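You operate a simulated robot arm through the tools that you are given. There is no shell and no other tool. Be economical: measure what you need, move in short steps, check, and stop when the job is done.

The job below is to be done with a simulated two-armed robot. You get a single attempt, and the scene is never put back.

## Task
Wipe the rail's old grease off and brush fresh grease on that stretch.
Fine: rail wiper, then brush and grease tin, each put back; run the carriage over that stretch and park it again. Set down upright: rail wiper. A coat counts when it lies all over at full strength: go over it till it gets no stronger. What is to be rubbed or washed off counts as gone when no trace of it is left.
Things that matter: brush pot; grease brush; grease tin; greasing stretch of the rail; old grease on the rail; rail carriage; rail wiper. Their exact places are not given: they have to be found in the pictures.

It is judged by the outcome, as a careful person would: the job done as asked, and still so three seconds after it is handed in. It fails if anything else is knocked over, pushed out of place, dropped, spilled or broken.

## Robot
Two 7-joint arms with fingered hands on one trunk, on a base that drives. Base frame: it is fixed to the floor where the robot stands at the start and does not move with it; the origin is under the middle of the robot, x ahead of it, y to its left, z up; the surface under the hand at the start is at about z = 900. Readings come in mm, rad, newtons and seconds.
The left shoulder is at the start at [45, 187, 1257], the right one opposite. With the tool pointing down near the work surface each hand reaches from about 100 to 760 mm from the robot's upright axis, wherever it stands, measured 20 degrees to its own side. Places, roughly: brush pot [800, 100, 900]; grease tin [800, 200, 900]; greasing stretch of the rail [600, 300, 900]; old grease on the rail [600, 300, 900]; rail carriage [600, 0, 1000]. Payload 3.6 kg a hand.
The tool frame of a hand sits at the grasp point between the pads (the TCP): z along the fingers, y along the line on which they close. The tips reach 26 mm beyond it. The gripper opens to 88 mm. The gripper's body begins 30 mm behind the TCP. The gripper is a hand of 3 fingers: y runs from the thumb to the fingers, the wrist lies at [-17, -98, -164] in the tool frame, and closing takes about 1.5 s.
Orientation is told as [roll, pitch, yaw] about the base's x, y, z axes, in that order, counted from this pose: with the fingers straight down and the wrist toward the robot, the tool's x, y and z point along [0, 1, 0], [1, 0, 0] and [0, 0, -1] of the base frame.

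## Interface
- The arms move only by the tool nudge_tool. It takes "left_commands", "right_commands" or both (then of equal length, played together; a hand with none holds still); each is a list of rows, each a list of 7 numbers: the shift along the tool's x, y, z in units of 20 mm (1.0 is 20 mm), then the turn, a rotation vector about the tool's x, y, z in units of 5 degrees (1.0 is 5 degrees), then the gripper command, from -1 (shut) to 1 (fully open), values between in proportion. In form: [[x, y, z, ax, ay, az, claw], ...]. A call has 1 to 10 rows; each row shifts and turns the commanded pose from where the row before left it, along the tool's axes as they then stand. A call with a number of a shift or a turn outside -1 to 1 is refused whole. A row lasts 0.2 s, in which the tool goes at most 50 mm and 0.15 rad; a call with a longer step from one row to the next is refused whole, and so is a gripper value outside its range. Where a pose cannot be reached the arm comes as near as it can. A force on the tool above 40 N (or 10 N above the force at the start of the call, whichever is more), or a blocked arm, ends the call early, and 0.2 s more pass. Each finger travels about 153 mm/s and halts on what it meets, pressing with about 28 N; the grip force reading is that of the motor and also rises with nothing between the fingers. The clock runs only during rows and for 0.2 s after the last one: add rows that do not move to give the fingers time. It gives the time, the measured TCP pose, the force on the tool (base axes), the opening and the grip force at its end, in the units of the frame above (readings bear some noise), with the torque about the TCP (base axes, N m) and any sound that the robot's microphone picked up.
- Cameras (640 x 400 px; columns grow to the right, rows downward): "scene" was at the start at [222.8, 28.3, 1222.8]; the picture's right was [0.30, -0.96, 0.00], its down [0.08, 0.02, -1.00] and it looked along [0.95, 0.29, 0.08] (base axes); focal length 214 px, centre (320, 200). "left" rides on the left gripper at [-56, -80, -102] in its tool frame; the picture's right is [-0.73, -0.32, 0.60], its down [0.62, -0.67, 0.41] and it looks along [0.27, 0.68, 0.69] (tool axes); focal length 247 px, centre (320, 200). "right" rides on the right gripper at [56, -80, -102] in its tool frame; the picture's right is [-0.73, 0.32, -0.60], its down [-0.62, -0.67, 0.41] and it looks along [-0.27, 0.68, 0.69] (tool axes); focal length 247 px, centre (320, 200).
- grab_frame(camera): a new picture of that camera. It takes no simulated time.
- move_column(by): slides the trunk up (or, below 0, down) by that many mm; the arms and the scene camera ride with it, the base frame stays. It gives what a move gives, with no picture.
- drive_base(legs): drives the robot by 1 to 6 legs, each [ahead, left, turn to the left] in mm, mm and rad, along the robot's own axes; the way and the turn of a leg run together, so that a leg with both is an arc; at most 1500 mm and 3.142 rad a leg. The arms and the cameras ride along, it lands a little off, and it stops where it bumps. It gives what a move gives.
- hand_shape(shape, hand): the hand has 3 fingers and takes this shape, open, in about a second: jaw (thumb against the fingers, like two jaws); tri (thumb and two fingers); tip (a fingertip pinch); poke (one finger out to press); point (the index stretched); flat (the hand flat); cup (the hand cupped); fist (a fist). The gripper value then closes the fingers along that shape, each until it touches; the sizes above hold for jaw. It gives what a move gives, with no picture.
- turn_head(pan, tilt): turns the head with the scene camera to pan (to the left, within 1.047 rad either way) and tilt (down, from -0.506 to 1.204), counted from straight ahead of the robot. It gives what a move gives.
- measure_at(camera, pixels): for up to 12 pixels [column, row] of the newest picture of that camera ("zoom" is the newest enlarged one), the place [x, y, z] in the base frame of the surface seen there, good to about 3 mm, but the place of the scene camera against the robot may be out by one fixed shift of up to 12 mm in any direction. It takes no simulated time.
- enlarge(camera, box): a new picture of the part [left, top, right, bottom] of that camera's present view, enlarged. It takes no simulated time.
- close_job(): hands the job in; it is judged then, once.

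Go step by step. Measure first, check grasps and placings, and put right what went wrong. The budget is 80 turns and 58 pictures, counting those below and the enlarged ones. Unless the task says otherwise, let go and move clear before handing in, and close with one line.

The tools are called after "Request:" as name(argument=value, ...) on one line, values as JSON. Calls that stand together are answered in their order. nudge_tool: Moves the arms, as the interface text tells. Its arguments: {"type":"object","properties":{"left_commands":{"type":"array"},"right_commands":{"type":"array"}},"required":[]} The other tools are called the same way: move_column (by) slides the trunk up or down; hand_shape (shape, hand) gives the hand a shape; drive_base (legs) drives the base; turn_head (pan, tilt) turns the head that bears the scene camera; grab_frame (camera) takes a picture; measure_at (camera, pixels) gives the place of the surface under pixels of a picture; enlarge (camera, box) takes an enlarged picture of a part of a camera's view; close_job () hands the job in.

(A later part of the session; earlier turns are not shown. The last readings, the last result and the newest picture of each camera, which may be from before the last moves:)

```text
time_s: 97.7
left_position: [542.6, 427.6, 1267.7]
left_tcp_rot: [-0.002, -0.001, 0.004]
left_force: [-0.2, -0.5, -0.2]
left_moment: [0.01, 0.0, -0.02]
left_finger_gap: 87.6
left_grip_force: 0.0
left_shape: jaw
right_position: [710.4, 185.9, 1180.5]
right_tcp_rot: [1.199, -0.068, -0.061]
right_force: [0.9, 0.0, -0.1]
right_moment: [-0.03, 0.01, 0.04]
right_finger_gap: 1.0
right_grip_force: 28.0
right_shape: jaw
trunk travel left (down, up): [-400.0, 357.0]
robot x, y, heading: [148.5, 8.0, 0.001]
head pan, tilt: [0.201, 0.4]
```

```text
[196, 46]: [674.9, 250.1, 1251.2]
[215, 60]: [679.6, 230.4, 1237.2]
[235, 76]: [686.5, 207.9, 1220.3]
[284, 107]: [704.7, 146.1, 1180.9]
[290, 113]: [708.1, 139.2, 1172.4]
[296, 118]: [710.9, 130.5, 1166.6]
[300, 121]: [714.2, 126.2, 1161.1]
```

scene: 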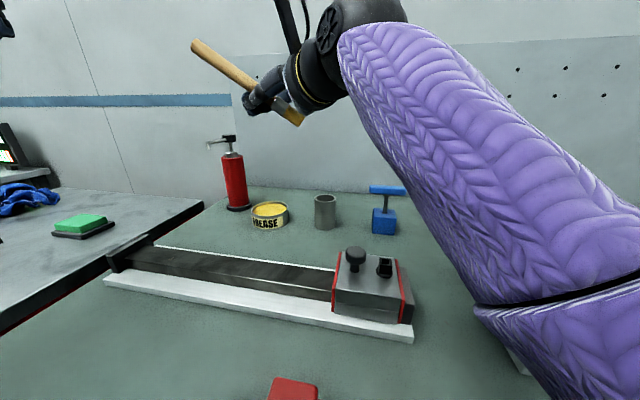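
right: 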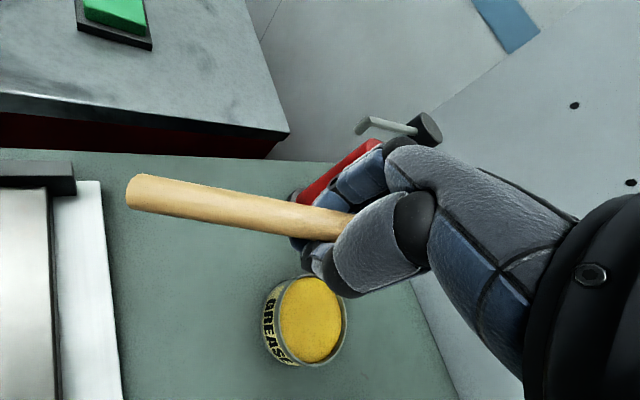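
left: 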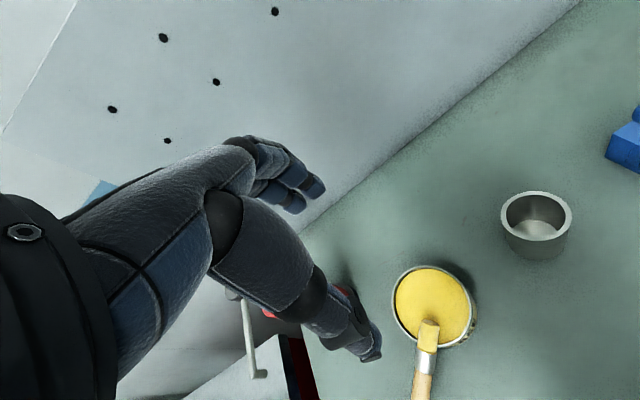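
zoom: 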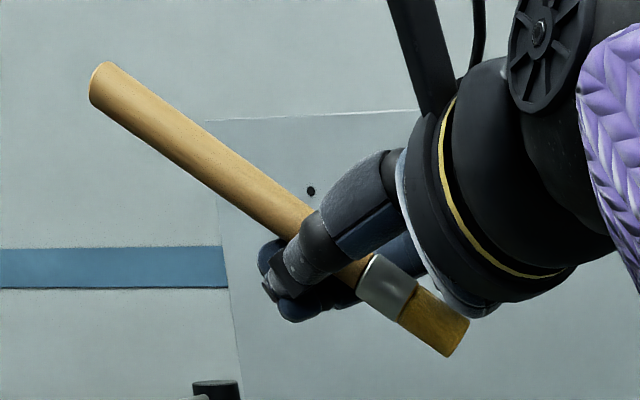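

The brush tilts only 35° below level, with little clearance under the hand. I'll hand it over to the left hand, which can grip it along its axis with the bristles straight ahead of the fingers. First I'll move the right hand forward and down a bit, and turn the left toward the brush axis.

Request:
nudge_tool(right_commands=[[-0.31, 0.5, 0.12, 0, 0, 0, -1], [-0.31, 0.5, 0.12, 0, 0, 0, -1], [-0.31, 0.5, 0.12, 0, 0, 0, -1], [-0.31, 0.5, 0.12, 0, 0, 0, -1], [-0.31, 0.5, 0.12, 0, 0, 0, -1], [-0.31, 0.5, 0.12, 0, 0, 0, -1], [0, 0, 0, 0, 0, 0, -1], [0, 0, 0, 0, 0, 0, -1], [0, 0, 0, 0, 0, 0, -1], [0, 0, 0, 0, 0, 0, -1]], left_commands=[[0, 0.8, 0, 0, 0, -0.78, 1], [0, 0.8, 0, 0, 0, -0.78, 1], [0, 0.8, 0, 0, 0, -0.78, 1], [0, 0.8, 0, -0.85, 0, 0, 1], [0, 0.8, 0, -0.85, 0, 0, 1], [0, 0.8, 0, 0, -1, 0, 1], [0, 0.8, 0, 0, -1, 0, 1], [0, 0.8, 0, 0, -1, 0, 1], [0, 0.8, 0, 0, -1, 0, 1], [0, 0.8, 0, 0, -1, 0, 1]])

```text
time_s: 99.8
left_position: [700.2, 454.0, 1280.3]
left_tcp_rot: [-0.439, -0.151, 0.206]
left_force: [0.6, -0.4, 0.0]
left_moment: [0.01, -0.01, 0.01]
left_finger_gap: 87.6
left_grip_force: 0.0
left_shape: jaw
right_position: [770.8, 186.0, 1145.9]
right_tcp_rot: [1.201, -0.068, -0.057]
right_force: [-0.2, 0.1, -1.6]
right_moment: [0.02, -0.04, 0.0]
right_finger_gap: 1.1
right_grip_force: 27.8
right_shape: jaw
trunk travel left (down, up): [-400.0, 357.0]
robot x, y, heading: [152.1, 9.4, 0.004]
head pan, tilt: [0.201, 0.4]
```

Both went fine. I'll finish the left roll and look from the left hand.

Request:
nudge_tool(left_commands=[[0, 0.1, 0.3, 0, -0.93, 0, 1], [0, 0.1, 0.3, 0, -0.93, 0, 1], [0, 0.1, 0.3, 0, -0.93, 0, 1], [0, 0.1, 0.3, 0, -0.93, 0, 1], [0, 0.1, 0.3, 0, -0.93, 0, 1], [0, 0.1, 0.3, 0, -0.93, 0, 1], [0, 0, 0, 0, 0, 0, 1]])

Request:
grab_frame(camera="left")

```text
time_s: 101.5
left_position: [719.2, 435.2, 1254.9]
left_tcp_rot: [-0.926, -0.15, 0.207]
left_force: [-0.1, 0.6, -0.8]
left_moment: [-0.01, 0.0, -0.02]
left_finger_gap: 87.8
left_grip_force: 0.0
left_shape: jaw
right_position: [771.0, 185.7, 1146.9]
right_tcp_rot: [1.201, -0.067, -0.055]
right_force: [-0.6, -0.1, -0.7]
right_moment: [0.0, -0.01, 0.02]
right_finger_gap: 1.0
right_grip_force: 28.1
right_shape: jaw
trunk travel left (down, up): [-400.0, 357.0]
robot x, y, heading: [152.5, 4.8, -0.002]
head pan, tilt: [0.201, 0.4]
```

```text
13 pictures are left
```

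left: 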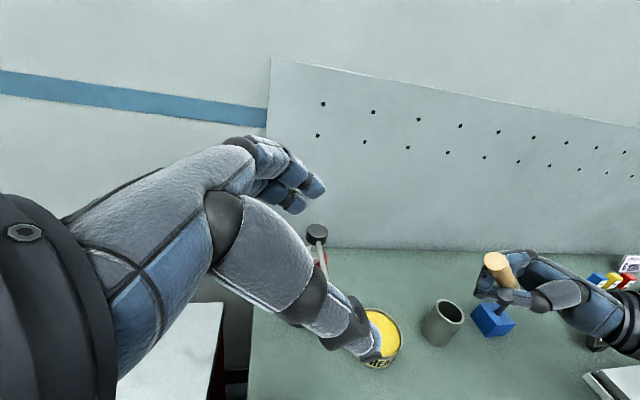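

The handle end is visible at (496,262). I'll measure it.

Request:
measure_at(camera="left", pixels=[[496, 261], [492, 256], [500, 258], [500, 270], [505, 277], [509, 284], [508, 268], [495, 270]])

```text
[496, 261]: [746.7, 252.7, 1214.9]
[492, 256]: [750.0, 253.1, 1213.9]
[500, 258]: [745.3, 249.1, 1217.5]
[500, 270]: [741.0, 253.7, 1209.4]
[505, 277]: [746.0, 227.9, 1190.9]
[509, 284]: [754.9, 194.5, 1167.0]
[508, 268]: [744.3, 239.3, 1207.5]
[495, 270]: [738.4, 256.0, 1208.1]
```

The left fingers' direction matches the brush axis. I'll move to a pre-grasp in front of the handle end.

Request:
nudge_tool(left_commands=[[-0.663, -0.153, 0.988, 0, 0, 0, 1], [-0.663, -0.153, 0.988, 0, 0, 0, 1], [-0.663, -0.153, 0.988, 0, 0, 0, 1], [-0.663, -0.153, 0.988, 0, 0, 0, 1], [-0.663, -0.153, 0.988, 0, 0, 0, 1], [-0.663, -0.153, 0.988, 0, 0, 0, 1], [0, 0, 0, 0, 0, 0, 1]])

Request:
grab_frame(camera="left")

```text
time_s: 103.0
left_position: [733.4, 292.9, 1243.9]
left_tcp_rot: [-0.925, -0.151, 0.207]
left_force: [-0.3, 0.3, 0.4]
left_moment: [0.01, -0.03, 0.01]
left_finger_gap: 87.6
left_grip_force: 0.1
left_shape: jaw
right_position: [770.1, 185.8, 1145.8]
right_tcp_rot: [1.2, -0.066, -0.055]
right_force: [0.7, 0.3, -0.5]
right_moment: [0.01, 0.01, 0.01]
right_finger_gap: 1.1
right_grip_force: 28.2
right_shape: jaw
trunk travel left (down, up): [-400.0, 357.0]
robot x, y, heading: [150.7, 3.6, 0.003]
head pan, tilt: [0.201, 0.4]
```

```text
12 pictures are left
```

left: 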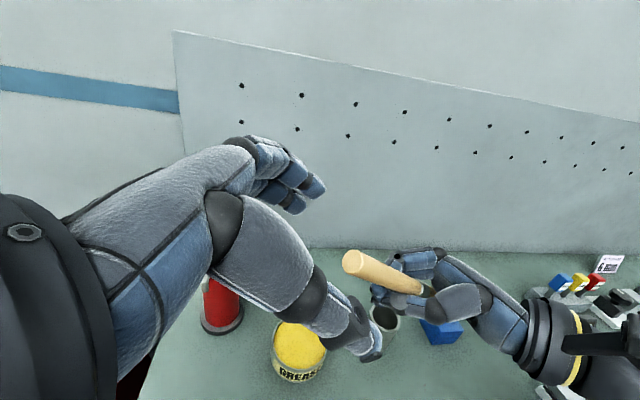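

The handle is clear, from (350,262) to (420,290). I'll measure it for the final alignment.

Request:
measure_at(camera="left", pixels=[[352, 263], [358, 255], [349, 270], [365, 264], [380, 270], [395, 277], [408, 283], [418, 288]])

```text
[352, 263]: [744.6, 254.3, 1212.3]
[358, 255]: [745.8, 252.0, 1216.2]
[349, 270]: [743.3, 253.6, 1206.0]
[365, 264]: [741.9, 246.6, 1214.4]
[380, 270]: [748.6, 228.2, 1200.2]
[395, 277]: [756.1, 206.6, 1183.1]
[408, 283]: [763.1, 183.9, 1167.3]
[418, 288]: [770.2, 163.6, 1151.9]
```

The axis lines up with the hand (offsets about 1 mm). I'll advance 86 mm along the fingers and close.

Request:
nudge_tool(left_commands=[[0.06, -0.06, 0.7, 0, 0, 0, 1], [0, 0, 0.8, 0, 0, 0, 1], [0, 0, 0.8, 0, 0, 0, 1], [0, 0, 0.8, 0, 0, 0, 1], [0, 0, 0.7, 0, 0, 0, 1], [0, 0, 0.53, 0, 0, 0, 1], [0, 0, 0, 0, 0, 0, 1]])

Request:
nudge_tool(left_commands=[[0, 0, 0, 0, 0, 0, 0.4], [0, 0, 0, 0, 0, 0, 0], [0, 0, 0, 0, 0, 0, -0.5], [0, 0, 0, 0, 0, 0, -1], [0, 0, 0, 0, 0, 0, -1], [0, 0, 0, 0, 0, 0, -1], [0, 0, 0, 0, 0, 0, -1], [0, 0, 0, 0, 0, 0, -1], [0, 0, 0, 0, 0, 0, -1], [0, 0, 0, 0, 0, 0, -1]])

Request:
grab_frame(camera="left")

```text
time_s: 104.7
left_position: [753.3, 226.9, 1189.9]
left_tcp_rot: [-0.924, -0.15, 0.207]
left_force: [-0.1, -1.2, -0.3]
left_moment: [-0.02, 0.0, -0.02]
left_finger_gap: 87.6
left_grip_force: 0.0
left_shape: jaw
right_position: [769.8, 185.3, 1146.3]
right_tcp_rot: [1.2, -0.066, -0.056]
right_force: [-0.2, 1.0, 0.3]
right_moment: [0.0, 0.03, 0.0]
right_finger_gap: 1.0
right_grip_force: 27.8
right_shape: jaw
trunk travel left (down, up): [-400.0, 357.0]
robot x, y, heading: [151.8, 1.8, 0.004]
head pan, tilt: [0.201, 0.4]
```

```text
time_s: 106.8
left_position: [754.5, 225.8, 1191.5]
left_tcp_rot: [-0.925, -0.151, 0.207]
left_force: [0.9, -1.0, 1.2]
left_moment: [-0.07, -0.05, 0.07]
left_finger_gap: 4.6
left_grip_force: 28.2
left_shape: jaw
right_position: [771.3, 185.1, 1146.8]
right_tcp_rot: [1.2, -0.067, -0.056]
right_force: [-1.4, 0.2, -1.3]
right_moment: [-0.07, -0.03, -0.01]
right_finger_gap: 1.2
right_grip_force: 27.9
right_shape: jaw
trunk travel left (down, up): [-400.0, 357.0]
robot x, y, heading: [145.7, 2.1, -0.002]
head pan, tilt: [0.201, 0.4]
```

```text
11 pictures are left
```

left: 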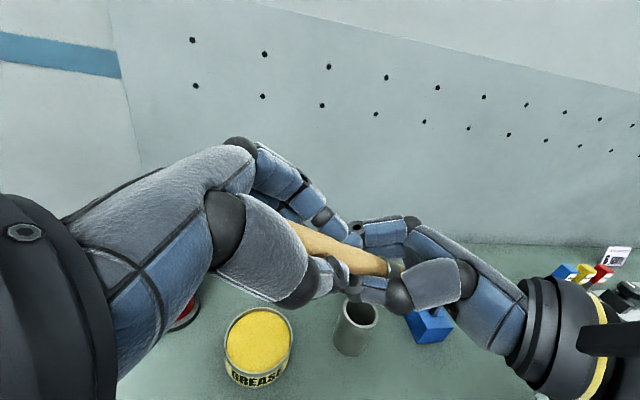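

Both hands hold the brush. The right hand now opens and backs out.

Request:
nudge_tool(right_commands=[[0, 0, 0, 0, 0, 0, -0.3], [0, 0, 0, 0, 0, 0, 0.3], [0, 0, 0, 0, 0, 0, 1], [0, 0, 0, 0, 0, 0, 1], [0, 0, -0.8, 0, 0, 0, 1], [0, 0, -0.9, 0, 0, 0, 1], [0, 0, -0.9, 0, 0, 0, 1], [0, 0, -0.9, 0, 0, 0, 1], [0, 0, -0.9, 0, 0, 0, 1], [0, 0, -0.9, 0, 0, 0, 1]])

Request:
nudge_tool(right_commands=[[0.3, -0.5, -0.9, 0, -1, 0, 1], [0.3, -0.5, -0.9, 0, -1, 0, 1], [0.3, -0.5, -0.9, 0, -1, 0, 1], [0.3, -0.5, -0.9, 0, -1, 0, 1], [0.3, -0.5, -0.9, 0, -1, 0, 1], [0.3, -0.5, -0.9, 0, -1, 0, 1], [0, -0.5, -0.9, 0, -1, 0, 1], [0, -0.5, -0.9, 0, -1, 0, 1], [0, 0, 0, 0, 0, 0, 1]])

Request:
grab_frame(camera="left")

```text
time_s: 109.0
left_position: [754.2, 226.6, 1191.6]
left_tcp_rot: [-0.924, -0.15, 0.207]
left_force: [0.8, -0.2, 0.0]
left_moment: [0.0, 0.01, 0.02]
left_finger_gap: 4.7
left_grip_force: 28.4
left_shape: jaw
right_position: [762.5, 84.7, 1184.4]
right_tcp_rot: [1.201, -0.066, -0.056]
right_force: [0.3, -0.8, 0.7]
right_moment: [0.03, 0.02, -0.01]
right_finger_gap: 87.7
right_grip_force: 0.1
right_shape: jaw
trunk travel left (down, up): [-400.0, 357.0]
robot x, y, heading: [149.4, 4.6, 0.001]
head pan, tilt: [0.201, 0.4]
```

```text
time_s: 111.0
left_position: [755.0, 226.3, 1190.6]
left_tcp_rot: [-0.926, -0.15, 0.208]
left_force: [0.0, 0.9, 0.3]
left_moment: [0.0, 0.03, -0.02]
left_finger_gap: 4.7
left_grip_force: 28.0
left_shape: jaw
right_position: [670.4, -1.1, 1296.4]
right_tcp_rot: [0.503, -0.067, -0.056]
right_force: [0.6, -0.5, 0.3]
right_moment: [0.02, 0.0, -0.05]
right_finger_gap: 87.6
right_grip_force: 0.1
right_shape: jaw
trunk travel left (down, up): [-400.0, 357.0]
robot x, y, heading: [149.9, 2.9, 0.001]
head pan, tilt: [0.201, 0.4]
```

```text
10 pictures are left
```

left: 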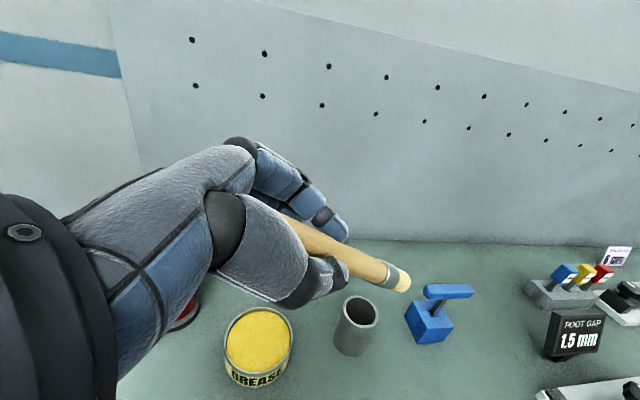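

The left hand holds the brush well. I'll drive back 100 mm for better arm reach on the rail and turn the brush vertical.

Request:
drive_base(legs=[[-100, 0, 0]])

Request:
nudge_tool(left_commands=[[0, 0, 0, 0, 1, 0, -1], [0, 0, 0, 0, 1, 0, -1], [0, 0, 0, 0, 1, 0, -1], [0, 0, 0, 0, 1, 0, -1], [0, 0, 0, 0, 1, 0, -1], [0, 0, 0, 0, 1, 0, -1], [0, 0, 0, 0, 1, 0, -1], [0, 0, 0, 0, 1, 0, -1], [0, 0, 0, 0, 1, 0, -1], [0, 0, 0, 0, 1, 0, -1]])

Request:
nudge_tool(left_commands=[[0, 0, 0, 0, 0.6, 0, -1], [0, 0, 0, 0.86, 0, 0, -1], [0, 0, 0, 0.86, 0, 0, -1], [0, 0, 0, 0, 0, 0.8, -1], [0, 0, 0, 0, 0, 0.8, -1], [0, 0, 0, 0, 0, 0.78, -1], [0, 0, 0, 0, 0, 0, -1]])

Request:
grab_frame(camera="scene")

```text
time_s: 112.2
left_position: [650.9, 225.6, 1191.2]
left_tcp_rot: [-0.925, -0.151, 0.206]
left_force: [-0.3, -0.2, 0.9]
left_moment: [0.03, -0.01, 0.01]
left_finger_gap: 4.4
left_grip_force: 27.9
left_shape: jaw
right_position: [566.9, -2.9, 1297.8]
right_tcp_rot: [0.504, -0.067, -0.059]
right_force: [-0.3, -0.1, 0.0]
right_moment: [0.01, -0.02, -0.03]
right_finger_gap: 87.6
right_grip_force: 0.0
right_shape: jaw
trunk travel left (down, up): [-400.0, 357.0]
robot x, y, heading: [49.5, 0.7, 0.002]
head pan, tilt: [0.201, 0.4]
```

```text
time_s: 114.4
left_position: [651.9, 225.8, 1190.8]
left_tcp_rot: [-0.051, -0.151, 0.205]
left_force: [0.7, 0.0, 1.2]
left_moment: [0.05, 0.05, 0.01]
left_finger_gap: 4.5
left_grip_force: 28.0
left_shape: jaw
right_position: [567.6, -2.1, 1296.2]
right_tcp_rot: [0.504, -0.067, -0.058]
right_force: [-0.7, 0.0, -0.8]
right_moment: [-0.03, -0.01, 0.01]
right_finger_gap: 87.6
right_grip_force: 0.1
right_shape: jaw
trunk travel left (down, up): [-400.0, 357.0]
robot x, y, heading: [49.8, 4.4, 0.0]
head pan, tilt: [0.201, 0.4]
```

```text
time_s: 116.0
left_position: [653.5, 225.3, 1190.5]
left_tcp_rot: [0.0, 0.001, -0.003]
left_force: [0.7, -0.1, 0.3]
left_moment: [0.03, -0.01, 0.02]
left_finger_gap: 4.7
left_grip_force: 27.7
left_shape: jaw
right_position: [568.8, -3.0, 1297.2]
right_tcp_rot: [0.502, -0.066, -0.057]
right_force: [-0.5, 0.3, 0.3]
right_moment: [-0.02, -0.01, 0.0]
right_finger_gap: 87.8
right_grip_force: 0.1
right_shape: jaw
trunk travel left (down, up): [-400.0, 357.0]
robot x, y, heading: [47.4, 5.0, 0.0]
head pan, tilt: [0.201, 0.4]
```

```text
9 pictures are left
```

scene: 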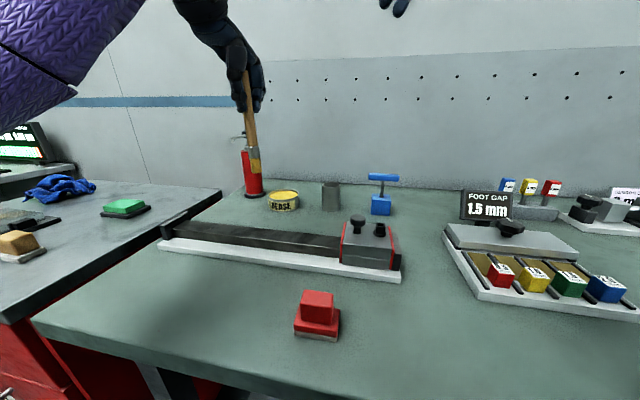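

The brush is vertical again with yellow bristles at (256,170). I'll measure its tip.

Request:
measure_at(camera="scene", pixels=[[250, 112], [252, 125], [254, 140], [254, 150], [255, 160], [256, 168], [256, 172], [257, 174]])

```text
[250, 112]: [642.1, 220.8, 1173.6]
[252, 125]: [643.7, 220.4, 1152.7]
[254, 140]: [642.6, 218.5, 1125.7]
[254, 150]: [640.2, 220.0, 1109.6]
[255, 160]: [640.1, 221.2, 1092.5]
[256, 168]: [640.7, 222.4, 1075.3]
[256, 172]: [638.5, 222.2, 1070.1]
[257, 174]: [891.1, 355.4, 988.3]
```

I'll move to the first lane (tip at about x 616, y 210) and lower near the rail.

Request:
nudge_tool(left_commands=[[-0.28, -0.91, 0, 0, 0, 0, -1], [-0.28, -0.91, 0, 0, 0, 0, -1], [0, 0, 0.9, 0, 0, 0, -1], [0, 0, 0.9, 0, 0, 0, -1], [0, 0, 0.9, 0, 0, 0, -1], [0, 0, 0.9, 0, 0, 0, -1], [0, 0, 0.9, 0, 0, 0, -1], [0, 0, 0.9, 0, 0, 0, -1], [0, 0, 0.4, 0, 0, 0, -1], [0, 0, 0, 0, 0, 0, -1]])

Request:
enlarge(camera="scene", box=[160, 130, 360, 270])

```text
time_s: 118.2
left_position: [616.6, 215.1, 1074.7]
left_tcp_rot: [-0.001, -0.001, -0.001]
left_force: [0.0, 0.0, 0.4]
left_moment: [0.0, -0.04, 0.0]
left_finger_gap: 4.7
left_grip_force: 28.0
left_shape: jaw
right_position: [568.8, -1.6, 1297.1]
right_tcp_rot: [0.503, -0.068, -0.058]
right_force: [-0.1, -0.4, 0.1]
right_moment: [0.01, 0.0, -0.03]
right_finger_gap: 87.7
right_grip_force: 0.1
right_shape: jaw
trunk travel left (down, up): [-400.0, 357.0]
robot x, y, heading: [48.2, 4.8, 0.0]
head pan, tilt: [0.201, 0.4]
```

```text
2.86 times, centred on (260, 200) of scene
```

zoom: 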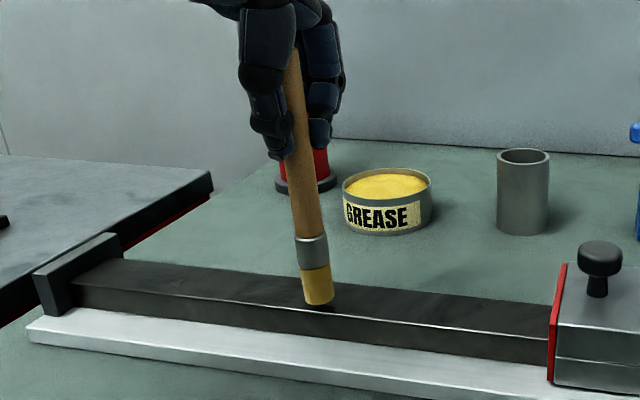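

I'll measure the gap between tip and rail here.

Request:
measure_at(camera="zoom", pixels=[[318, 290], [319, 300], [320, 304], [322, 309], [345, 305], [300, 298], [335, 300], [340, 312]])

Request:
nudge_tool(left_commands=[[0, 0, 0.15, 0, 0, 0, -1], [0, 0, 0.15, 0, 0, 0, -1], [0, 0, 0, 0, 0, 0, -1]])

```text
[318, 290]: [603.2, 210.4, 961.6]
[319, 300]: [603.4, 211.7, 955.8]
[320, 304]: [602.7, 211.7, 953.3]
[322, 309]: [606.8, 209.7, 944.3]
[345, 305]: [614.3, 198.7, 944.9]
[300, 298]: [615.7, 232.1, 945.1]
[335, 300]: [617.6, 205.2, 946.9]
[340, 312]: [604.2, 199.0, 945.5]
```

```text
time_s: 119.0
left_position: [616.9, 216.4, 1069.5]
left_tcp_rot: [-0.002, 0.0, -0.004]
left_force: [-0.2, -0.5, 1.7]
left_moment: [-0.04, 0.0, 0.0]
left_finger_gap: 4.6
left_grip_force: 27.7
left_shape: jaw
right_position: [567.8, -1.1, 1298.0]
right_tcp_rot: [0.502, -0.066, -0.057]
right_force: [0.4, 0.0, -0.1]
right_moment: [0.01, -0.02, 0.02]
right_finger_gap: 87.7
right_grip_force: 0.1
right_shape: jaw
trunk travel left (down, up): [-400.0, 357.0]
robot x, y, heading: [50.1, 6.8, -0.001]
head pan, tilt: [0.201, 0.4]
```

The scene reads the rail at 945 (10 mm high), so the tip was about 8 mm above it. I'll go down a little more and check the force.

Request:
nudge_tool(left_commands=[[0, 0, 0.12, 0, 0, 0, -1], [0, 0, 0, 0, 0, 0, -1]])

```text
time_s: 119.6
left_position: [615.4, 214.7, 1068.4]
left_tcp_rot: [-0.001, -0.005, -0.003]
left_force: [0.7, -1.0, 11.6]
left_moment: [0.01, 0.02, 0.0]
left_finger_gap: 5.2
left_grip_force: 28.3
left_shape: jaw
right_position: [567.5, -1.3, 1298.2]
right_tcp_rot: [0.503, -0.067, -0.057]
right_force: [-0.2, 0.4, 0.3]
right_moment: [0.01, 0.0, -0.01]
right_finger_gap: 87.7
right_grip_force: 0.1
right_shape: jaw
trunk travel left (down, up): [-400.0, 357.0]
robot x, y, heading: [49.1, 4.2, -0.002]
head pan, tilt: [0.201, 0.4]
```

Contact is 11.6 N; I'll ease off about 1.5 mm and make the first stroke to check that the brush doesn't pivot.

Request:
nudge_tool(left_commands=[[0, 0, -0.07, 0, 0, 0, -1], [0.9, 0, 0, 0, 0, 0, -1], [0.9, 0, 0, 0, 0, 0, -1], [0.9, 0, 0, 0, 0, 0, -1], [0.9, 0, 0, 0, 0, 0, -1], [0.9, 0, 0, 0, 0, 0, -1], [0.9, 0, 0, 0, 0, 0, -1], [0.9, 0, 0, 0, 0, 0, -1], [0.9, 0, 0, 0, 0, 0, -1], [0.9, 0, 0, 0, 0, 0, -1]])

Request:
enlarge(camera="scene", box=[160, 130, 360, 270])

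```text
time_s: 121.8
left_position: [615.9, 377.1, 1069.7]
left_tcp_rot: [0.001, 0.0, -0.002]
left_force: [0.4, -0.7, 0.8]
left_moment: [-0.14, -0.04, -0.03]
left_finger_gap: 5.1
left_grip_force: 28.2
left_shape: jaw
right_position: [568.5, -1.9, 1296.8]
right_tcp_rot: [0.504, -0.066, -0.058]
right_force: [0.0, -0.3, -0.2]
right_moment: [0.0, 0.01, -0.02]
right_finger_gap: 87.8
right_grip_force: 0.0
right_shape: jaw
trunk travel left (down, up): [-400.0, 357.0]
robot x, y, heading: [50.1, 4.5, -0.001]
head pan, tilt: [0.201, 0.4]
```

```text
2.86 times, centred on (260, 200) of scene
```

zoom: 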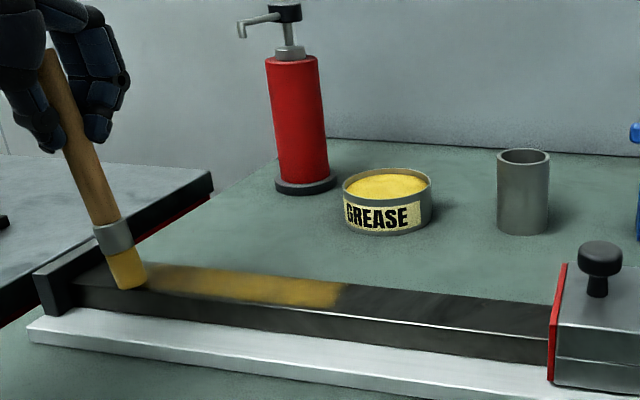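

It works: yellow grease covers the stretch and the brush holds. I'll do the other lanes.

Request:
measure_at(camera="zoom", pixels=[[342, 292], [338, 305], [152, 268], [155, 285], [132, 286], [250, 275], [250, 298]])

Request:
nudge_tool(left_commands=[[0, 0.5, 0, 0, 0, 0, -1], [-0.9, 0, 0, 0, 0, 0, -1], [-0.9, 0, 0, 0, 0, 0, -1], [-0.9, 0, 0, 0, 0, 0, -1], [-0.9, 0, 0, 0, 0, 0, -1], [-0.9, 0, 0, 0, 0, 0, -1], [-0.9, 0, 0, 0, 0, 0, -1], [-0.9, 0, 0, 0, 0, 0, -1], [-0.9, 0, 0, 0, 0, 0, -1], [-0.9, 0, 0, 0, 0, 0, -1]])

Request:
nudge_tool(left_commands=[[0, 0.5, 0, 0, 0, 0, -1], [0.9, 0, 0, 0, 0, 0, -1], [0.9, 0, 0, 0, 0, 0, -1], [0.9, 0, 0, 0, 0, 0, -1], [0.9, 0, 0, 0, 0, 0, -1], [0.9, 0, 0, 0, 0, 0, -1], [0.9, 0, 0, 0, 0, 0, -1], [0.9, 0, 0, 0, 0, 0, -1], [0.9, 0, 0, 0, 0, 0, -1], [0.9, 0, 0, 0, 0, 0, -1]])

Request:
nudge_tool(left_commands=[[0, 0.45, 0, 0, 0, 0, -1], [-0.9, 0, 0, 0, 0, 0, -1], [-0.9, 0, 0, 0, 0, 0, -1], [-0.9, 0, 0, 0, 0, 0, -1], [-0.9, 0, 0, 0, 0, 0, -1], [-0.9, 0, 0, 0, 0, 0, -1], [-0.9, 0, 0, 0, 0, 0, -1], [-0.9, 0, 0, 0, 0, 0, -1], [-0.9, 0, 0, 0, 0, 0, -1], [-0.9, 0, 0, 0, 0, 0, -1]])

Request:
enlarge(camera="scene", box=[160, 130, 360, 270])

```text
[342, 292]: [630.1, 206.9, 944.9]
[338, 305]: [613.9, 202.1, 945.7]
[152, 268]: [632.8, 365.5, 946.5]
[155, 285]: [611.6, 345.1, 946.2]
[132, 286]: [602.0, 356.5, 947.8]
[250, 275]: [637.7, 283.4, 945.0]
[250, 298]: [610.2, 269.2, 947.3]
```

```text
time_s: 124.0
left_position: [626.7, 213.0, 1068.3]
left_tcp_rot: [0.001, 0.002, -0.004]
left_force: [0.4, 0.4, 0.1]
left_moment: [0.04, 0.0, 0.01]
left_finger_gap: 4.5
left_grip_force: 28.5
left_shape: jaw
right_position: [568.6, -2.3, 1296.2]
right_tcp_rot: [0.504, -0.067, -0.058]
right_force: [0.0, 0.4, -0.5]
right_moment: [0.04, 0.0, 0.02]
right_finger_gap: 87.9
right_grip_force: 0.0
right_shape: jaw
trunk travel left (down, up): [-400.0, 357.0]
robot x, y, heading: [48.3, 4.1, -0.001]
head pan, tilt: [0.201, 0.4]
```

```text
time_s: 126.2
left_position: [635.8, 377.8, 1068.9]
left_tcp_rot: [0.001, -0.003, -0.003]
left_force: [0.4, -0.4, 3.8]
left_moment: [-0.15, -0.01, 0.0]
left_finger_gap: 4.5
left_grip_force: 28.0
left_shape: jaw
right_position: [567.8, -2.7, 1296.8]
right_tcp_rot: [0.502, -0.067, -0.058]
right_force: [0.0, -0.3, -0.6]
right_moment: [0.02, -0.01, 0.0]
right_finger_gap: 87.5
right_grip_force: 0.0
right_shape: jaw
trunk travel left (down, up): [-400.0, 357.0]
robot x, y, heading: [49.5, 3.7, 0.002]
head pan, tilt: [0.201, 0.4]
```

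```text
time_s: 128.4
left_position: [646.7, 215.1, 1068.0]
left_tcp_rot: [-0.001, 0.0, -0.002]
left_force: [-0.6, 0.1, 0.7]
left_moment: [0.05, 0.02, -0.01]
left_finger_gap: 4.5
left_grip_force: 28.1
left_shape: jaw
right_position: [569.4, -2.3, 1296.0]
right_tcp_rot: [0.504, -0.066, -0.059]
right_force: [0.1, -0.4, 0.3]
right_moment: [-0.01, 0.04, 0.04]
right_finger_gap: 87.7
right_grip_force: 0.0
right_shape: jaw
trunk travel left (down, up): [-400.0, 357.0]
robot x, y, heading: [45.4, 2.6, -0.001]
head pan, tilt: [0.201, 0.4]
```

```text
2.86 times, centred on (260, 200) of scene
```

zoom: 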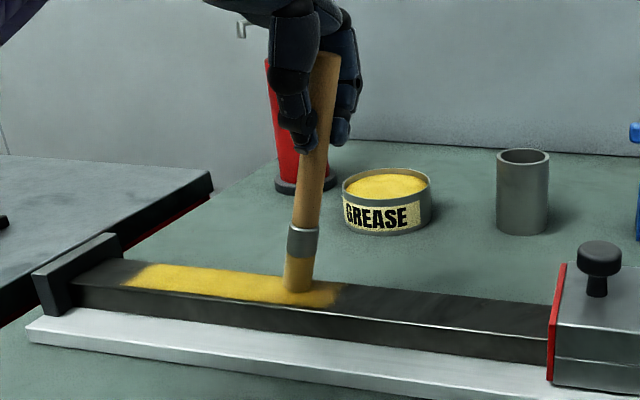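

The coat is getting strong, but it is weaker at the right end (300–340) and the front edge. I'll make another full set of passes, reaching further right.

Request:
nudge_tool(left_commands=[[-1, 0, 0, 0, 0, 0, -1], [-0.3, 0, 0, 0, 0, 0, -1], [0, -0.75, 0, 0, 0, 0, -1], [0, -0.75, 0, 0, 0, 0, -1], [0.95, 0, 0, 0, 0, 0, -1], [0.95, 0, 0, 0, 0, 0, -1], [0.95, 0, 0, 0, 0, 0, -1], [0.95, 0, 0, 0, 0, 0, -1], [0.95, 0, 0, 0, 0, 0, -1], [0.95, 0, 0, 0, 0, 0, -1]])

Request:
nudge_tool(left_commands=[[0.95, 0, 0, 0, 0, 0, -1], [0.95, 0, 0, 0, 0, 0, -1], [0.95, 0, 0, 0, 0, 0, -1], [0.95, 0, 0, 0, 0, 0, -1], [0, 0.5, 0, 0, 0, 0, -1], [-0.95, 0, 0, 0, 0, 0, -1], [-0.95, 0, 0, 0, 0, 0, -1], [-0.95, 0, 0, 0, 0, 0, -1], [-0.95, 0, 0, 0, 0, 0, -1], [-0.95, 0, 0, 0, 0, 0, -1]])

Request:
nudge_tool(left_commands=[[-0.95, 0, 0, 0, 0, 0, -1], [-0.95, 0, 0, 0, 0, 0, -1], [-0.95, 0, 0, 0, 0, 0, -1], [-0.95, 0, 0, 0, 0, 0, -1], [-0.95, 0, 0, 0, 0, 0, -1], [0, 0.5, 0, 0, 0, 0, -1], [0.95, 0, 0, 0, 0, 0, -1], [0.95, 0, 0, 0, 0, 0, -1], [0.95, 0, 0, 0, 0, 0, -1], [0.95, 0, 0, 0, 0, 0, -1]])

Request:
nudge_tool(left_commands=[[0.95, 0, 0, 0, 0, 0, -1], [0.95, 0, 0, 0, 0, 0, -1], [0.95, 0, 0, 0, 0, 0, -1], [0.95, 0, 0, 0, 0, 0, -1], [0.95, 0, 0, 0, 0, 0, -1], [0.95, 0, 0, 0, 0, 0, -1], [0, 0.45, 0, 0, 0, 0, -1], [-0.95, 0, 0, 0, 0, 0, -1], [-0.95, 0, 0, 0, 0, 0, -1], [-0.95, 0, 0, 0, 0, 0, -1]])

Request:
nudge_tool(left_commands=[[-0.95, 0, 0, 0, 0, 0, -1], [-0.95, 0, 0, 0, 0, 0, -1], [-0.95, 0, 0, 0, 0, 0, -1], [-0.95, 0, 0, 0, 0, 0, -1], [-0.95, 0, 0, 0, 0, 0, -1], [-0.95, 0, 0, 0, 0, 0, -1], [-0.95, 0, 0, 0, 0, 0, -1], [0, -0.75, 0, 0, 0, 0, -1], [0, -0.75, 0, 0, 0, 0, -1], [0, 0, 0, 0, 0, 0, -1]])

Request:
enlarge(camera="scene", box=[160, 130, 360, 270])

```text
time_s: 130.6
left_position: [614.1, 301.7, 1068.3]
left_tcp_rot: [-0.001, 0.001, -0.002]
left_force: [1.2, -1.2, 2.7]
left_moment: [-0.14, 0.0, 0.0]
left_finger_gap: 4.9
left_grip_force: 28.4
left_shape: jaw
right_position: [567.8, -1.5, 1297.4]
right_tcp_rot: [0.502, -0.067, -0.057]
right_force: [1.1, 0.1, -1.1]
right_moment: [-0.04, -0.01, 0.01]
right_finger_gap: 87.7
right_grip_force: 0.0
right_shape: jaw
trunk travel left (down, up): [-400.0, 357.0]
robot x, y, heading: [45.6, 4.0, -0.0]
head pan, tilt: [0.201, 0.4]
```

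```text
time_s: 132.8
left_position: [627.1, 282.6, 1069.3]
left_tcp_rot: [0.001, -0.002, -0.002]
left_force: [0.2, 0.5, 5.0]
left_moment: [0.13, 0.02, -0.01]
left_finger_gap: 4.7
left_grip_force: 27.9
left_shape: jaw
right_position: [567.6, -2.1, 1296.6]
right_tcp_rot: [0.503, -0.067, -0.059]
right_force: [0.1, 0.0, -0.2]
right_moment: [0.0, -0.01, -0.02]
right_finger_gap: 87.7
right_grip_force: 0.0
right_shape: jaw
trunk travel left (down, up): [-400.0, 357.0]
robot x, y, heading: [48.6, 6.1, -0.001]
head pan, tilt: [0.201, 0.4]
```

```text
time_s: 135.0
left_position: [635.8, 264.3, 1069.0]
left_tcp_rot: [0.001, 0.0, -0.005]
left_force: [-0.1, -2.3, 3.8]
left_moment: [-0.23, 0.03, 0.01]
left_finger_gap: 4.5
left_grip_force: 28.2
left_shape: jaw
right_position: [568.0, -2.6, 1297.3]
right_tcp_rot: [0.503, -0.067, -0.058]
right_force: [0.0, 0.3, 0.8]
right_moment: [0.01, 0.01, 0.03]
right_finger_gap: 87.7
right_grip_force: 0.0
right_shape: jaw
trunk travel left (down, up): [-400.0, 357.0]
robot x, y, heading: [49.2, 6.9, 0.001]
head pan, tilt: [0.201, 0.4]
```

```text
time_s: 137.2
left_position: [645.1, 321.6, 1068.4]
left_tcp_rot: [-0.001, 0.0, -0.001]
left_force: [0.1, 2.0, 2.7]
left_moment: [0.17, -0.01, 0.0]
left_finger_gap: 4.7
left_grip_force: 27.9
left_shape: jaw
right_position: [567.8, -1.1, 1296.8]
right_tcp_rot: [0.503, -0.068, -0.056]
right_force: [0.0, 0.5, -0.6]
right_moment: [-0.01, 0.03, -0.03]
right_finger_gap: 87.4
right_grip_force: 0.1
right_shape: jaw
trunk travel left (down, up): [-400.0, 357.0]
robot x, y, heading: [49.4, 3.3, 0.001]
head pan, tilt: [0.201, 0.4]
```

```text
time_s: 139.4
left_position: [614.8, 187.8, 1068.0]
left_tcp_rot: [0.0, -0.003, -0.002]
left_force: [1.6, 0.5, 4.4]
left_moment: [0.06, -0.18, -0.02]
left_finger_gap: 5.0
left_grip_force: 28.1
left_shape: jaw
right_position: [569.6, -1.3, 1297.8]
right_tcp_rot: [0.504, -0.067, -0.057]
right_force: [-0.1, 0.2, 0.0]
right_moment: [0.01, 0.01, 0.01]
right_finger_gap: 87.9
right_grip_force: 0.0
right_shape: jaw
trunk travel left (down, up): [-400.0, 357.0]
robot x, y, heading: [47.3, 6.1, -0.004]
head pan, tilt: [0.201, 0.4]
```

```text
2.86 times, centred on (260, 200) of scene
```

zoom: 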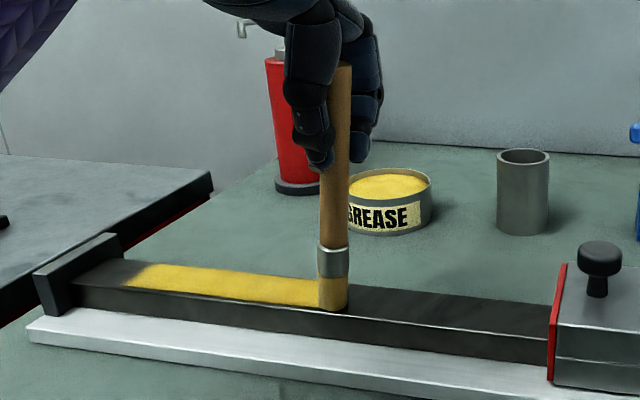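

The coat is nearly full; only the left front corner (125–150, 285) looks thin. One more full set will extend further to the left end, then I'll lift.

Request:
nudge_tool(left_commands=[[0.95, 0, 0, 0, 0, 0, -1], [0.95, 0, 0, 0, 0, 0, -1], [0.95, 0, 0, 0, 0, 0, -1], [0.95, 0, 0, 0, 0, 0, -1], [0.95, 0, 0, 0, 0, 0, -1], [0.95, 0, 0, 0, 0, 0, -1], [0.95, 0, 0, 0, 0, 0, -1], [0.95, 0, 0, 0, 0, 0, -1], [0.95, 0, 0, 0, 0, 0, -1], [0.95, 0, 0, 0, 0, 0, -1]])

Request:
nudge_tool(left_commands=[[0.8, 0, 0, 0, 0, 0, -1], [0, 0.75, 0, 0, 0, 0, -1], [0, 0.75, 0, 0, 0, 0, -1], [0, -0.5, 0, 0, 0, 0, -1], [-0.95, 0, 0, 0, 0, 0, -1], [-0.95, 0, 0, 0, 0, 0, -1], [-0.95, 0, 0, 0, 0, 0, -1], [-0.95, 0, 0, 0, 0, 0, -1], [-0.95, 0, 0, 0, 0, 0, -1], [-0.95, 0, 0, 0, 0, 0, -1]])

Request:
nudge_tool(left_commands=[[-0.95, 0, 0, 0, 0, 0, -1], [-0.95, 0, 0, 0, 0, 0, -1], [-0.95, 0, 0, 0, 0, 0, -1], [-0.95, 0, 0, 0, 0, 0, -1], [-0.95, 0, 0, 0, 0, 0, -1], [0, -0.5, 0, 0, 0, 0, -1], [0.95, 0, 0, 0, 0, 0, -1], [0.95, 0, 0, 0, 0, 0, -1], [0.95, 0, 0, 0, 0, 0, -1], [0.95, 0, 0, 0, 0, 0, -1]])

Request:
nudge_tool(left_commands=[[0.95, 0, 0, 0, 0, 0, -1], [0.95, 0, 0, 0, 0, 0, -1], [0.95, 0, 0, 0, 0, 0, -1], [0.95, 0, 0, 0, 0, 0, -1], [0.95, 0, 0, 0, 0, 0, -1], [0.95, 0, 0, 0, 0, 0, -1], [0.95, 0, 0, 0, 0, 0, -1], [0, -0.5, 0, 0, 0, 0, -1], [-0.95, 0, 0, 0, 0, 0, -1], [-0.95, 0, 0, 0, 0, 0, -1]])

Request:
nudge_tool(left_commands=[[-0.95, 0, 0, 0, 0, 0, -1], [-0.95, 0, 0, 0, 0, 0, -1], [-0.95, 0, 0, 0, 0, 0, -1], [-0.95, 0, 0, 0, 0, 0, -1], [-0.95, 0, 0, 0, 0, 0, -1], [-0.95, 0, 0, 0, 0, 0, -1], [-0.95, 0, 0, 0, 0, 0, -1], [-0.8, 0, 0, 0, 0, 0, -1], [0, 0.75, 0, 0, 0, 0, -1], [0, 0.75, 0, 0, 0, 0, -1]])

Request:
nudge_tool(left_commands=[[0, 0, -0.9, 0, 0, 0, -1], [0, 0, -0.9, 0, 0, 0, -1], [0, 0, -0.9, 0, 0, 0, -1], [0, 0, -0.9, 0, 0, 0, -1], [0, 0.7, -0.7, 0, 0, 0, -1], [0, 0.7, 0, 0, 0, 0, -1], [0, 0.7, 0, 0, 0, 0, -1], [0, 0, 0, 0, 0, 0, -1]])

Request:
enlarge(camera="scene", box=[160, 130, 360, 270])

```text
time_s: 141.6
left_position: [615.5, 379.4, 1069.3]
left_tcp_rot: [-0.002, 0.003, -0.003]
left_force: [-0.4, -0.2, 0.4]
left_moment: [0.01, 0.01, -0.01]
left_finger_gap: 4.9
left_grip_force: 27.9
left_shape: jaw
right_position: [569.1, -1.2, 1296.8]
right_tcp_rot: [0.505, -0.066, -0.058]
right_force: [0.0, -0.2, 0.6]
right_moment: [0.02, -0.01, 0.0]
right_finger_gap: 87.8
right_grip_force: 0.1
right_shape: jaw
trunk travel left (down, up): [-400.0, 357.0]
robot x, y, heading: [50.6, 5.3, -0.001]
head pan, tilt: [0.201, 0.4]
```

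```text
time_s: 143.8
left_position: [634.0, 281.2, 1067.7]
left_tcp_rot: [0.0, -0.001, -0.001]
left_force: [-0.1, 1.4, 5.3]
left_moment: [0.3, 0.04, -0.03]
left_finger_gap: 4.9
left_grip_force: 27.8
left_shape: jaw
right_position: [569.2, -2.9, 1297.0]
right_tcp_rot: [0.502, -0.066, -0.057]
right_force: [0.4, 0.2, 0.6]
right_moment: [0.01, -0.01, -0.03]
right_finger_gap: 87.7
right_grip_force: 0.0
right_shape: jaw
trunk travel left (down, up): [-400.0, 357.0]
robot x, y, heading: [50.7, 4.5, -0.002]
head pan, tilt: [0.201, 0.4]
```

```text
time_s: 146.0
left_position: [625.3, 261.3, 1068.0]
left_tcp_rot: [0.0, 0.001, -0.004]
left_force: [0.2, -1.2, 3.7]
left_moment: [-0.26, 0.03, 0.03]
left_finger_gap: 4.9
left_grip_force: 27.9
left_shape: jaw
right_position: [566.7, -2.1, 1298.2]
right_tcp_rot: [0.502, -0.065, -0.057]
right_force: [0.2, 1.0, 0.2]
right_moment: [0.02, 0.01, -0.01]
right_finger_gap: 87.6
right_grip_force: 0.1
right_shape: jaw
trunk travel left (down, up): [-400.0, 357.0]
robot x, y, heading: [48.4, 1.5, -0.003]
head pan, tilt: [0.201, 0.4]
```

```text
time_s: 148.2
left_position: [614.1, 358.0, 1066.9]
left_tcp_rot: [0.002, -0.001, -0.001]
left_force: [0.8, 1.5, 7.2]
left_moment: [0.31, -0.01, 0.02]
left_finger_gap: 4.7
left_grip_force: 28.2
left_shape: jaw
right_position: [567.8, -1.7, 1298.3]
right_tcp_rot: [0.502, -0.066, -0.057]
right_force: [0.0, -0.1, -0.2]
right_moment: [0.0, -0.02, -0.04]
right_finger_gap: 87.8
right_grip_force: 0.1
right_shape: jaw
trunk travel left (down, up): [-400.0, 357.0]
robot x, y, heading: [51.9, 1.7, 0.003]
head pan, tilt: [0.201, 0.4]
```

```text
time_s: 150.4
left_position: [645.0, 208.4, 1068.8]
left_tcp_rot: [0.001, 0.0, -0.002]
left_force: [-0.5, 0.2, 3.0]
left_moment: [0.07, 0.21, 0.0]
left_finger_gap: 4.7
left_grip_force: 27.7
left_shape: jaw
right_position: [568.6, -2.0, 1297.0]
right_tcp_rot: [0.502, -0.066, -0.058]
right_force: [0.8, -0.2, 0.1]
right_moment: [0.03, -0.01, 0.02]
right_finger_gap: 87.5
right_grip_force: 0.0
right_shape: jaw
trunk travel left (down, up): [-400.0, 357.0]
robot x, y, heading: [48.9, 3.6, -0.005]
head pan, tilt: [0.201, 0.4]
```

```text
time_s: 152.2
left_position: [686.6, 207.6, 1154.6]
left_tcp_rot: [0.001, -0.001, -0.003]
left_force: [0.4, -0.2, 0.4]
left_moment: [0.01, -0.02, -0.02]
left_finger_gap: 4.9
left_grip_force: 28.1
left_shape: jaw
right_position: [567.3, -2.4, 1296.1]
right_tcp_rot: [0.502, -0.067, -0.059]
right_force: [1.0, 0.4, 0.4]
right_moment: [0.01, -0.07, 0.02]
right_finger_gap: 87.9
right_grip_force: 0.1
right_shape: jaw
trunk travel left (down, up): [-400.0, 357.0]
robot x, y, heading: [45.4, 5.4, 0.004]
head pan, tilt: [0.201, 0.4]
```

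```text
2.86 times, centred on (260, 200) of scene
```

zoom: 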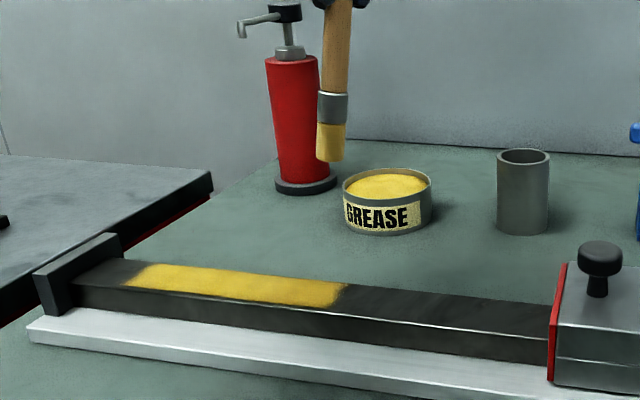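

The coat looks even and full. I'll check the brush lean before returning it to the pot.

Request:
measure_at(camera="zoom", pixels=[[344, 30], [340, 60], [336, 85], [333, 110], [331, 130], [330, 150], [330, 157], [524, 160], [500, 157], [548, 157], [524, 150], [524, 167]])

```text
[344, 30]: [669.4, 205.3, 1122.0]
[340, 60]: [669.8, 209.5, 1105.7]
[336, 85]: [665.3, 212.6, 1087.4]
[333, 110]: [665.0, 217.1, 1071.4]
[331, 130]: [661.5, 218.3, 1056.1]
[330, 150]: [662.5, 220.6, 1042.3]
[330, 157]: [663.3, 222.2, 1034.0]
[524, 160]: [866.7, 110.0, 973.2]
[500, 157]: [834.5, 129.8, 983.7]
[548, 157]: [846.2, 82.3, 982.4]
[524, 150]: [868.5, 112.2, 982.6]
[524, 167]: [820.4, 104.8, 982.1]
```

In the scene frame the brush leans about 11° with the tip to the left. I'll counter-rotate the hand, drive 100 mm forward and move above the pot.

Request:
nudge_tool(left_commands=[[0, 0, 0, -0.3, -0.75, 0, -1], [0, 0, 0, -0.3, -0.75, 0, -1], [0, 0, 0, 0, -0.7, 0, -1], [0, 0, 0, 0, 0, 0, -1]])

Request:
drive_base(legs=[[100, 0, 0]])

Request:
nudge_tool(left_commands=[[-0.69, 0.42, 0, 0, 0, 0, -1], [-0.69, 0.42, 0, 0, 0, 0, -1], [-0.69, 0.42, 0, 0, 0, 0, -1], [-0.69, 0.42, 0, 0, 0, 0, -1], [-0.69, 0.42, 0, 0, 0, 0, -1], [-0.69, 0.42, 0, 0, 0, 0, -1], [-0.69, 0.42, 0, 0, 0, 0, -1], [0, 0, 0, 0, 0, 0, -1]])

Request:
enlarge(camera="scene", box=[230, 80, 430, 260])

```text
time_s: 153.2
left_position: [687.1, 207.0, 1152.7]
left_tcp_rot: [-0.195, -0.053, 0.0]
left_force: [-0.3, 0.2, -0.2]
left_moment: [0.01, -0.01, 0.03]
left_finger_gap: 4.7
left_grip_force: 27.3
left_shape: jaw
right_position: [568.7, -2.3, 1296.8]
right_tcp_rot: [0.504, -0.067, -0.057]
right_force: [-0.3, 0.0, -0.7]
right_moment: [-0.01, -0.03, 0.03]
right_finger_gap: 87.8
right_grip_force: 0.0
right_shape: jaw
trunk travel left (down, up): [-400.0, 357.0]
robot x, y, heading: [48.3, 3.8, -0.004]
head pan, tilt: [0.201, 0.4]
```

```text
time_s: 154.3
left_position: [788.9, 206.5, 1153.1]
left_tcp_rot: [-0.193, -0.051, 0.0]
left_force: [0.8, 0.2, -0.5]
left_moment: [0.0, -0.01, 0.01]
left_finger_gap: 4.8
left_grip_force: 28.4
left_shape: jaw
right_position: [670.1, -2.7, 1296.7]
right_tcp_rot: [0.503, -0.063, -0.059]
right_force: [1.0, -0.4, 0.2]
right_moment: [0.03, 0.0, 0.02]
right_finger_gap: 87.8
right_grip_force: 0.1
right_shape: jaw
trunk travel left (down, up): [-400.0, 357.0]
robot x, y, heading: [147.2, 5.9, -0.008]
head pan, tilt: [0.201, 0.4]
```

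```text
time_s: 156.2
left_position: [845.2, 110.6, 1174.8]
left_tcp_rot: [-0.192, -0.052, 0.001]
left_force: [-0.6, 0.9, -0.3]
left_moment: [0.0, 0.0, 0.01]
left_finger_gap: 4.4
left_grip_force: 27.6
left_shape: jaw
right_position: [668.4, -2.7, 1296.5]
right_tcp_rot: [0.502, -0.065, -0.06]
right_force: [0.0, -0.4, 0.2]
right_moment: [-0.02, 0.0, 0.05]
right_finger_gap: 87.6
right_grip_force: 0.0
right_shape: jaw
trunk travel left (down, up): [-400.0, 357.0]
robot x, y, heading: [150.3, 6.9, -0.003]
head pan, tilt: [0.201, 0.4]
```

```text
2.22 times, centred on (330, 170) of scene
```

zoom: 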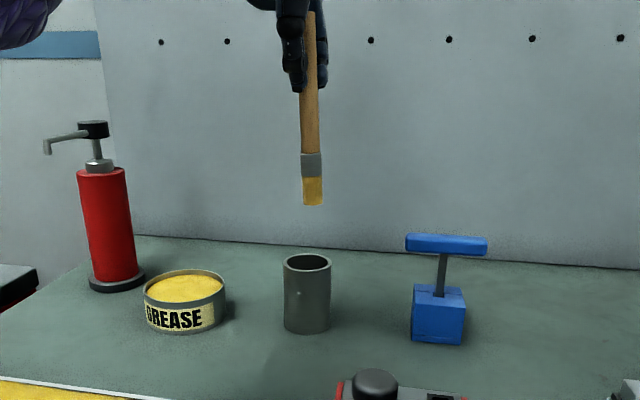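

The brush is vertical near the pot. I'll measure the tip and pot rim in the same frame.

Request:
measure_at(camera="zoom", pixels=[[310, 100], [310, 130], [311, 165], [312, 190], [312, 202], [304, 195], [321, 195], [307, 257], [307, 271], [285, 263], [330, 262], [290, 300]])

```text
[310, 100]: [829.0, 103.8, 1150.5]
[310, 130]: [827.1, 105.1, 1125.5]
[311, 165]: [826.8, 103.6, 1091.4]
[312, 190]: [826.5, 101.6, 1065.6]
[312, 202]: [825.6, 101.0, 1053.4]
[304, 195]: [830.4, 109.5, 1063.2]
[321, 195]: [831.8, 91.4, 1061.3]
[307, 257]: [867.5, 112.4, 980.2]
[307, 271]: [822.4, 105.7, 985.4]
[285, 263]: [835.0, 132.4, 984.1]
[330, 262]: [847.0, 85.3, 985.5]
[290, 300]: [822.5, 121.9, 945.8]
```

The tip needs +10 mm in x and +8 mm in y. I'll shift and lower until the tip is just inside the rim, checking force.

Request:
nudge_tool(left_commands=[[0.4, 0.5, -0.05, 0, 0, 0, -1], [0.175, -0.048, 0.9, 0, 0, 0, -1], [0.175, -0.048, 0.9, 0, 0, 0, -1], [0.175, -0.048, 0.9, 0, 0, 0, -1], [0.175, -0.048, 0.9, 0, 0, 0, -1], [0.09, -0.024, 0.45, 0, 0, 0, -1], [0, 0, 0, 0, 0, 0, -1]])

Request:
enlarge(camera="scene", box=[230, 80, 430, 260])

```text
time_s: 157.8
left_position: [853.8, 121.6, 1090.2]
left_tcp_rot: [-0.192, -0.053, -0.001]
left_force: [0.0, 0.6, -0.5]
left_moment: [-0.01, -0.01, 0.03]
left_finger_gap: 4.5
left_grip_force: 28.3
left_shape: jaw
right_position: [669.3, -2.9, 1297.2]
right_tcp_rot: [0.503, -0.067, -0.06]
right_force: [-0.9, -0.4, 0.3]
right_moment: [0.02, 0.0, 0.01]
right_finger_gap: 87.7
right_grip_force: 0.1
right_shape: jaw
trunk travel left (down, up): [-400.0, 357.0]
robot x, y, heading: [148.1, 2.8, -0.005]
head pan, tilt: [0.201, 0.4]
```

```text
2.22 times, centred on (330, 170) of scene
```

zoom: 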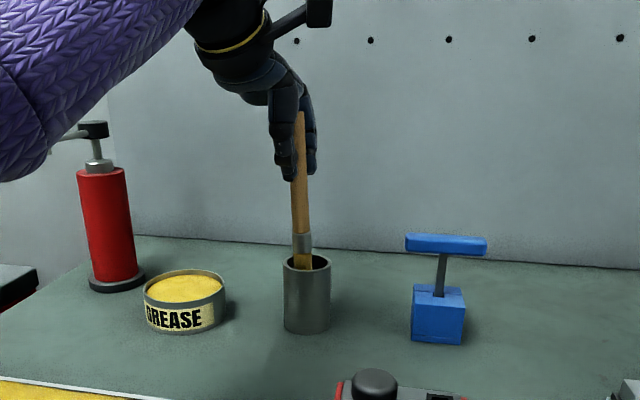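

The bristles are inside the rim with no force. I'll lower about 45 mm more, gently.

Request:
nudge_tool(left_commands=[[-0.1, 0, 0, 0, 0, 0, -1], [0.14, -0.04, 0.7, 0, 0, 0, -1], [0.14, -0.04, 0.7, 0, 0, 0, -1], [0.06, -0.016, 0.3, 0, 0, 0, -1], [0.04, -0.01, 0.2, 0, 0, 0, -1], [0, 0, 0, 0, 0, 0, -1]])

```text
time_s: 159.2
left_position: [855.8, 118.4, 1053.5]
left_tcp_rot: [-0.192, -0.052, 0.0]
left_force: [-0.1, -0.8, -0.2]
left_moment: [-0.03, 0.05, 0.0]
left_finger_gap: 4.7
left_grip_force: 27.9
left_shape: jaw
right_position: [669.3, -3.1, 1296.7]
right_tcp_rot: [0.502, -0.066, -0.06]
right_force: [-0.3, 0.5, 0.1]
right_moment: [0.02, -0.03, 0.01]
right_finger_gap: 87.6
right_grip_force: 0.0
right_shape: jaw
trunk travel left (down, up): [-400.0, 357.0]
robot x, y, heading: [148.4, 8.1, -0.001]
head pan, tilt: [0.201, 0.4]
```

Request:
nudge_tool(left_commands=[[0.03, -0.01, 0.2, 0, 0, 0, -1], [0.03, -0.01, 0.2, 0, 0, 0, -1], [0, 0, 0, 0, 0, 0, -1]])

```text
time_s: 159.9
left_position: [853.8, 117.0, 1045.0]
left_tcp_rot: [-0.193, -0.052, -0.001]
left_force: [-0.1, 0.0, 0.7]
left_moment: [0.02, -0.02, 0.0]
left_finger_gap: 4.3
left_grip_force: 28.1
left_shape: jaw
right_position: [669.5, -2.3, 1297.9]
right_tcp_rot: [0.503, -0.067, -0.06]
right_force: [-0.7, -0.7, -0.4]
right_moment: [0.01, -0.01, 0.0]
right_finger_gap: 87.9
right_grip_force: 0.2
right_shape: jaw
trunk travel left (down, up): [-400.0, 357.0]
robot x, y, heading: [149.6, -1.3, -0.003]
head pan, tilt: [0.201, 0.4]
```

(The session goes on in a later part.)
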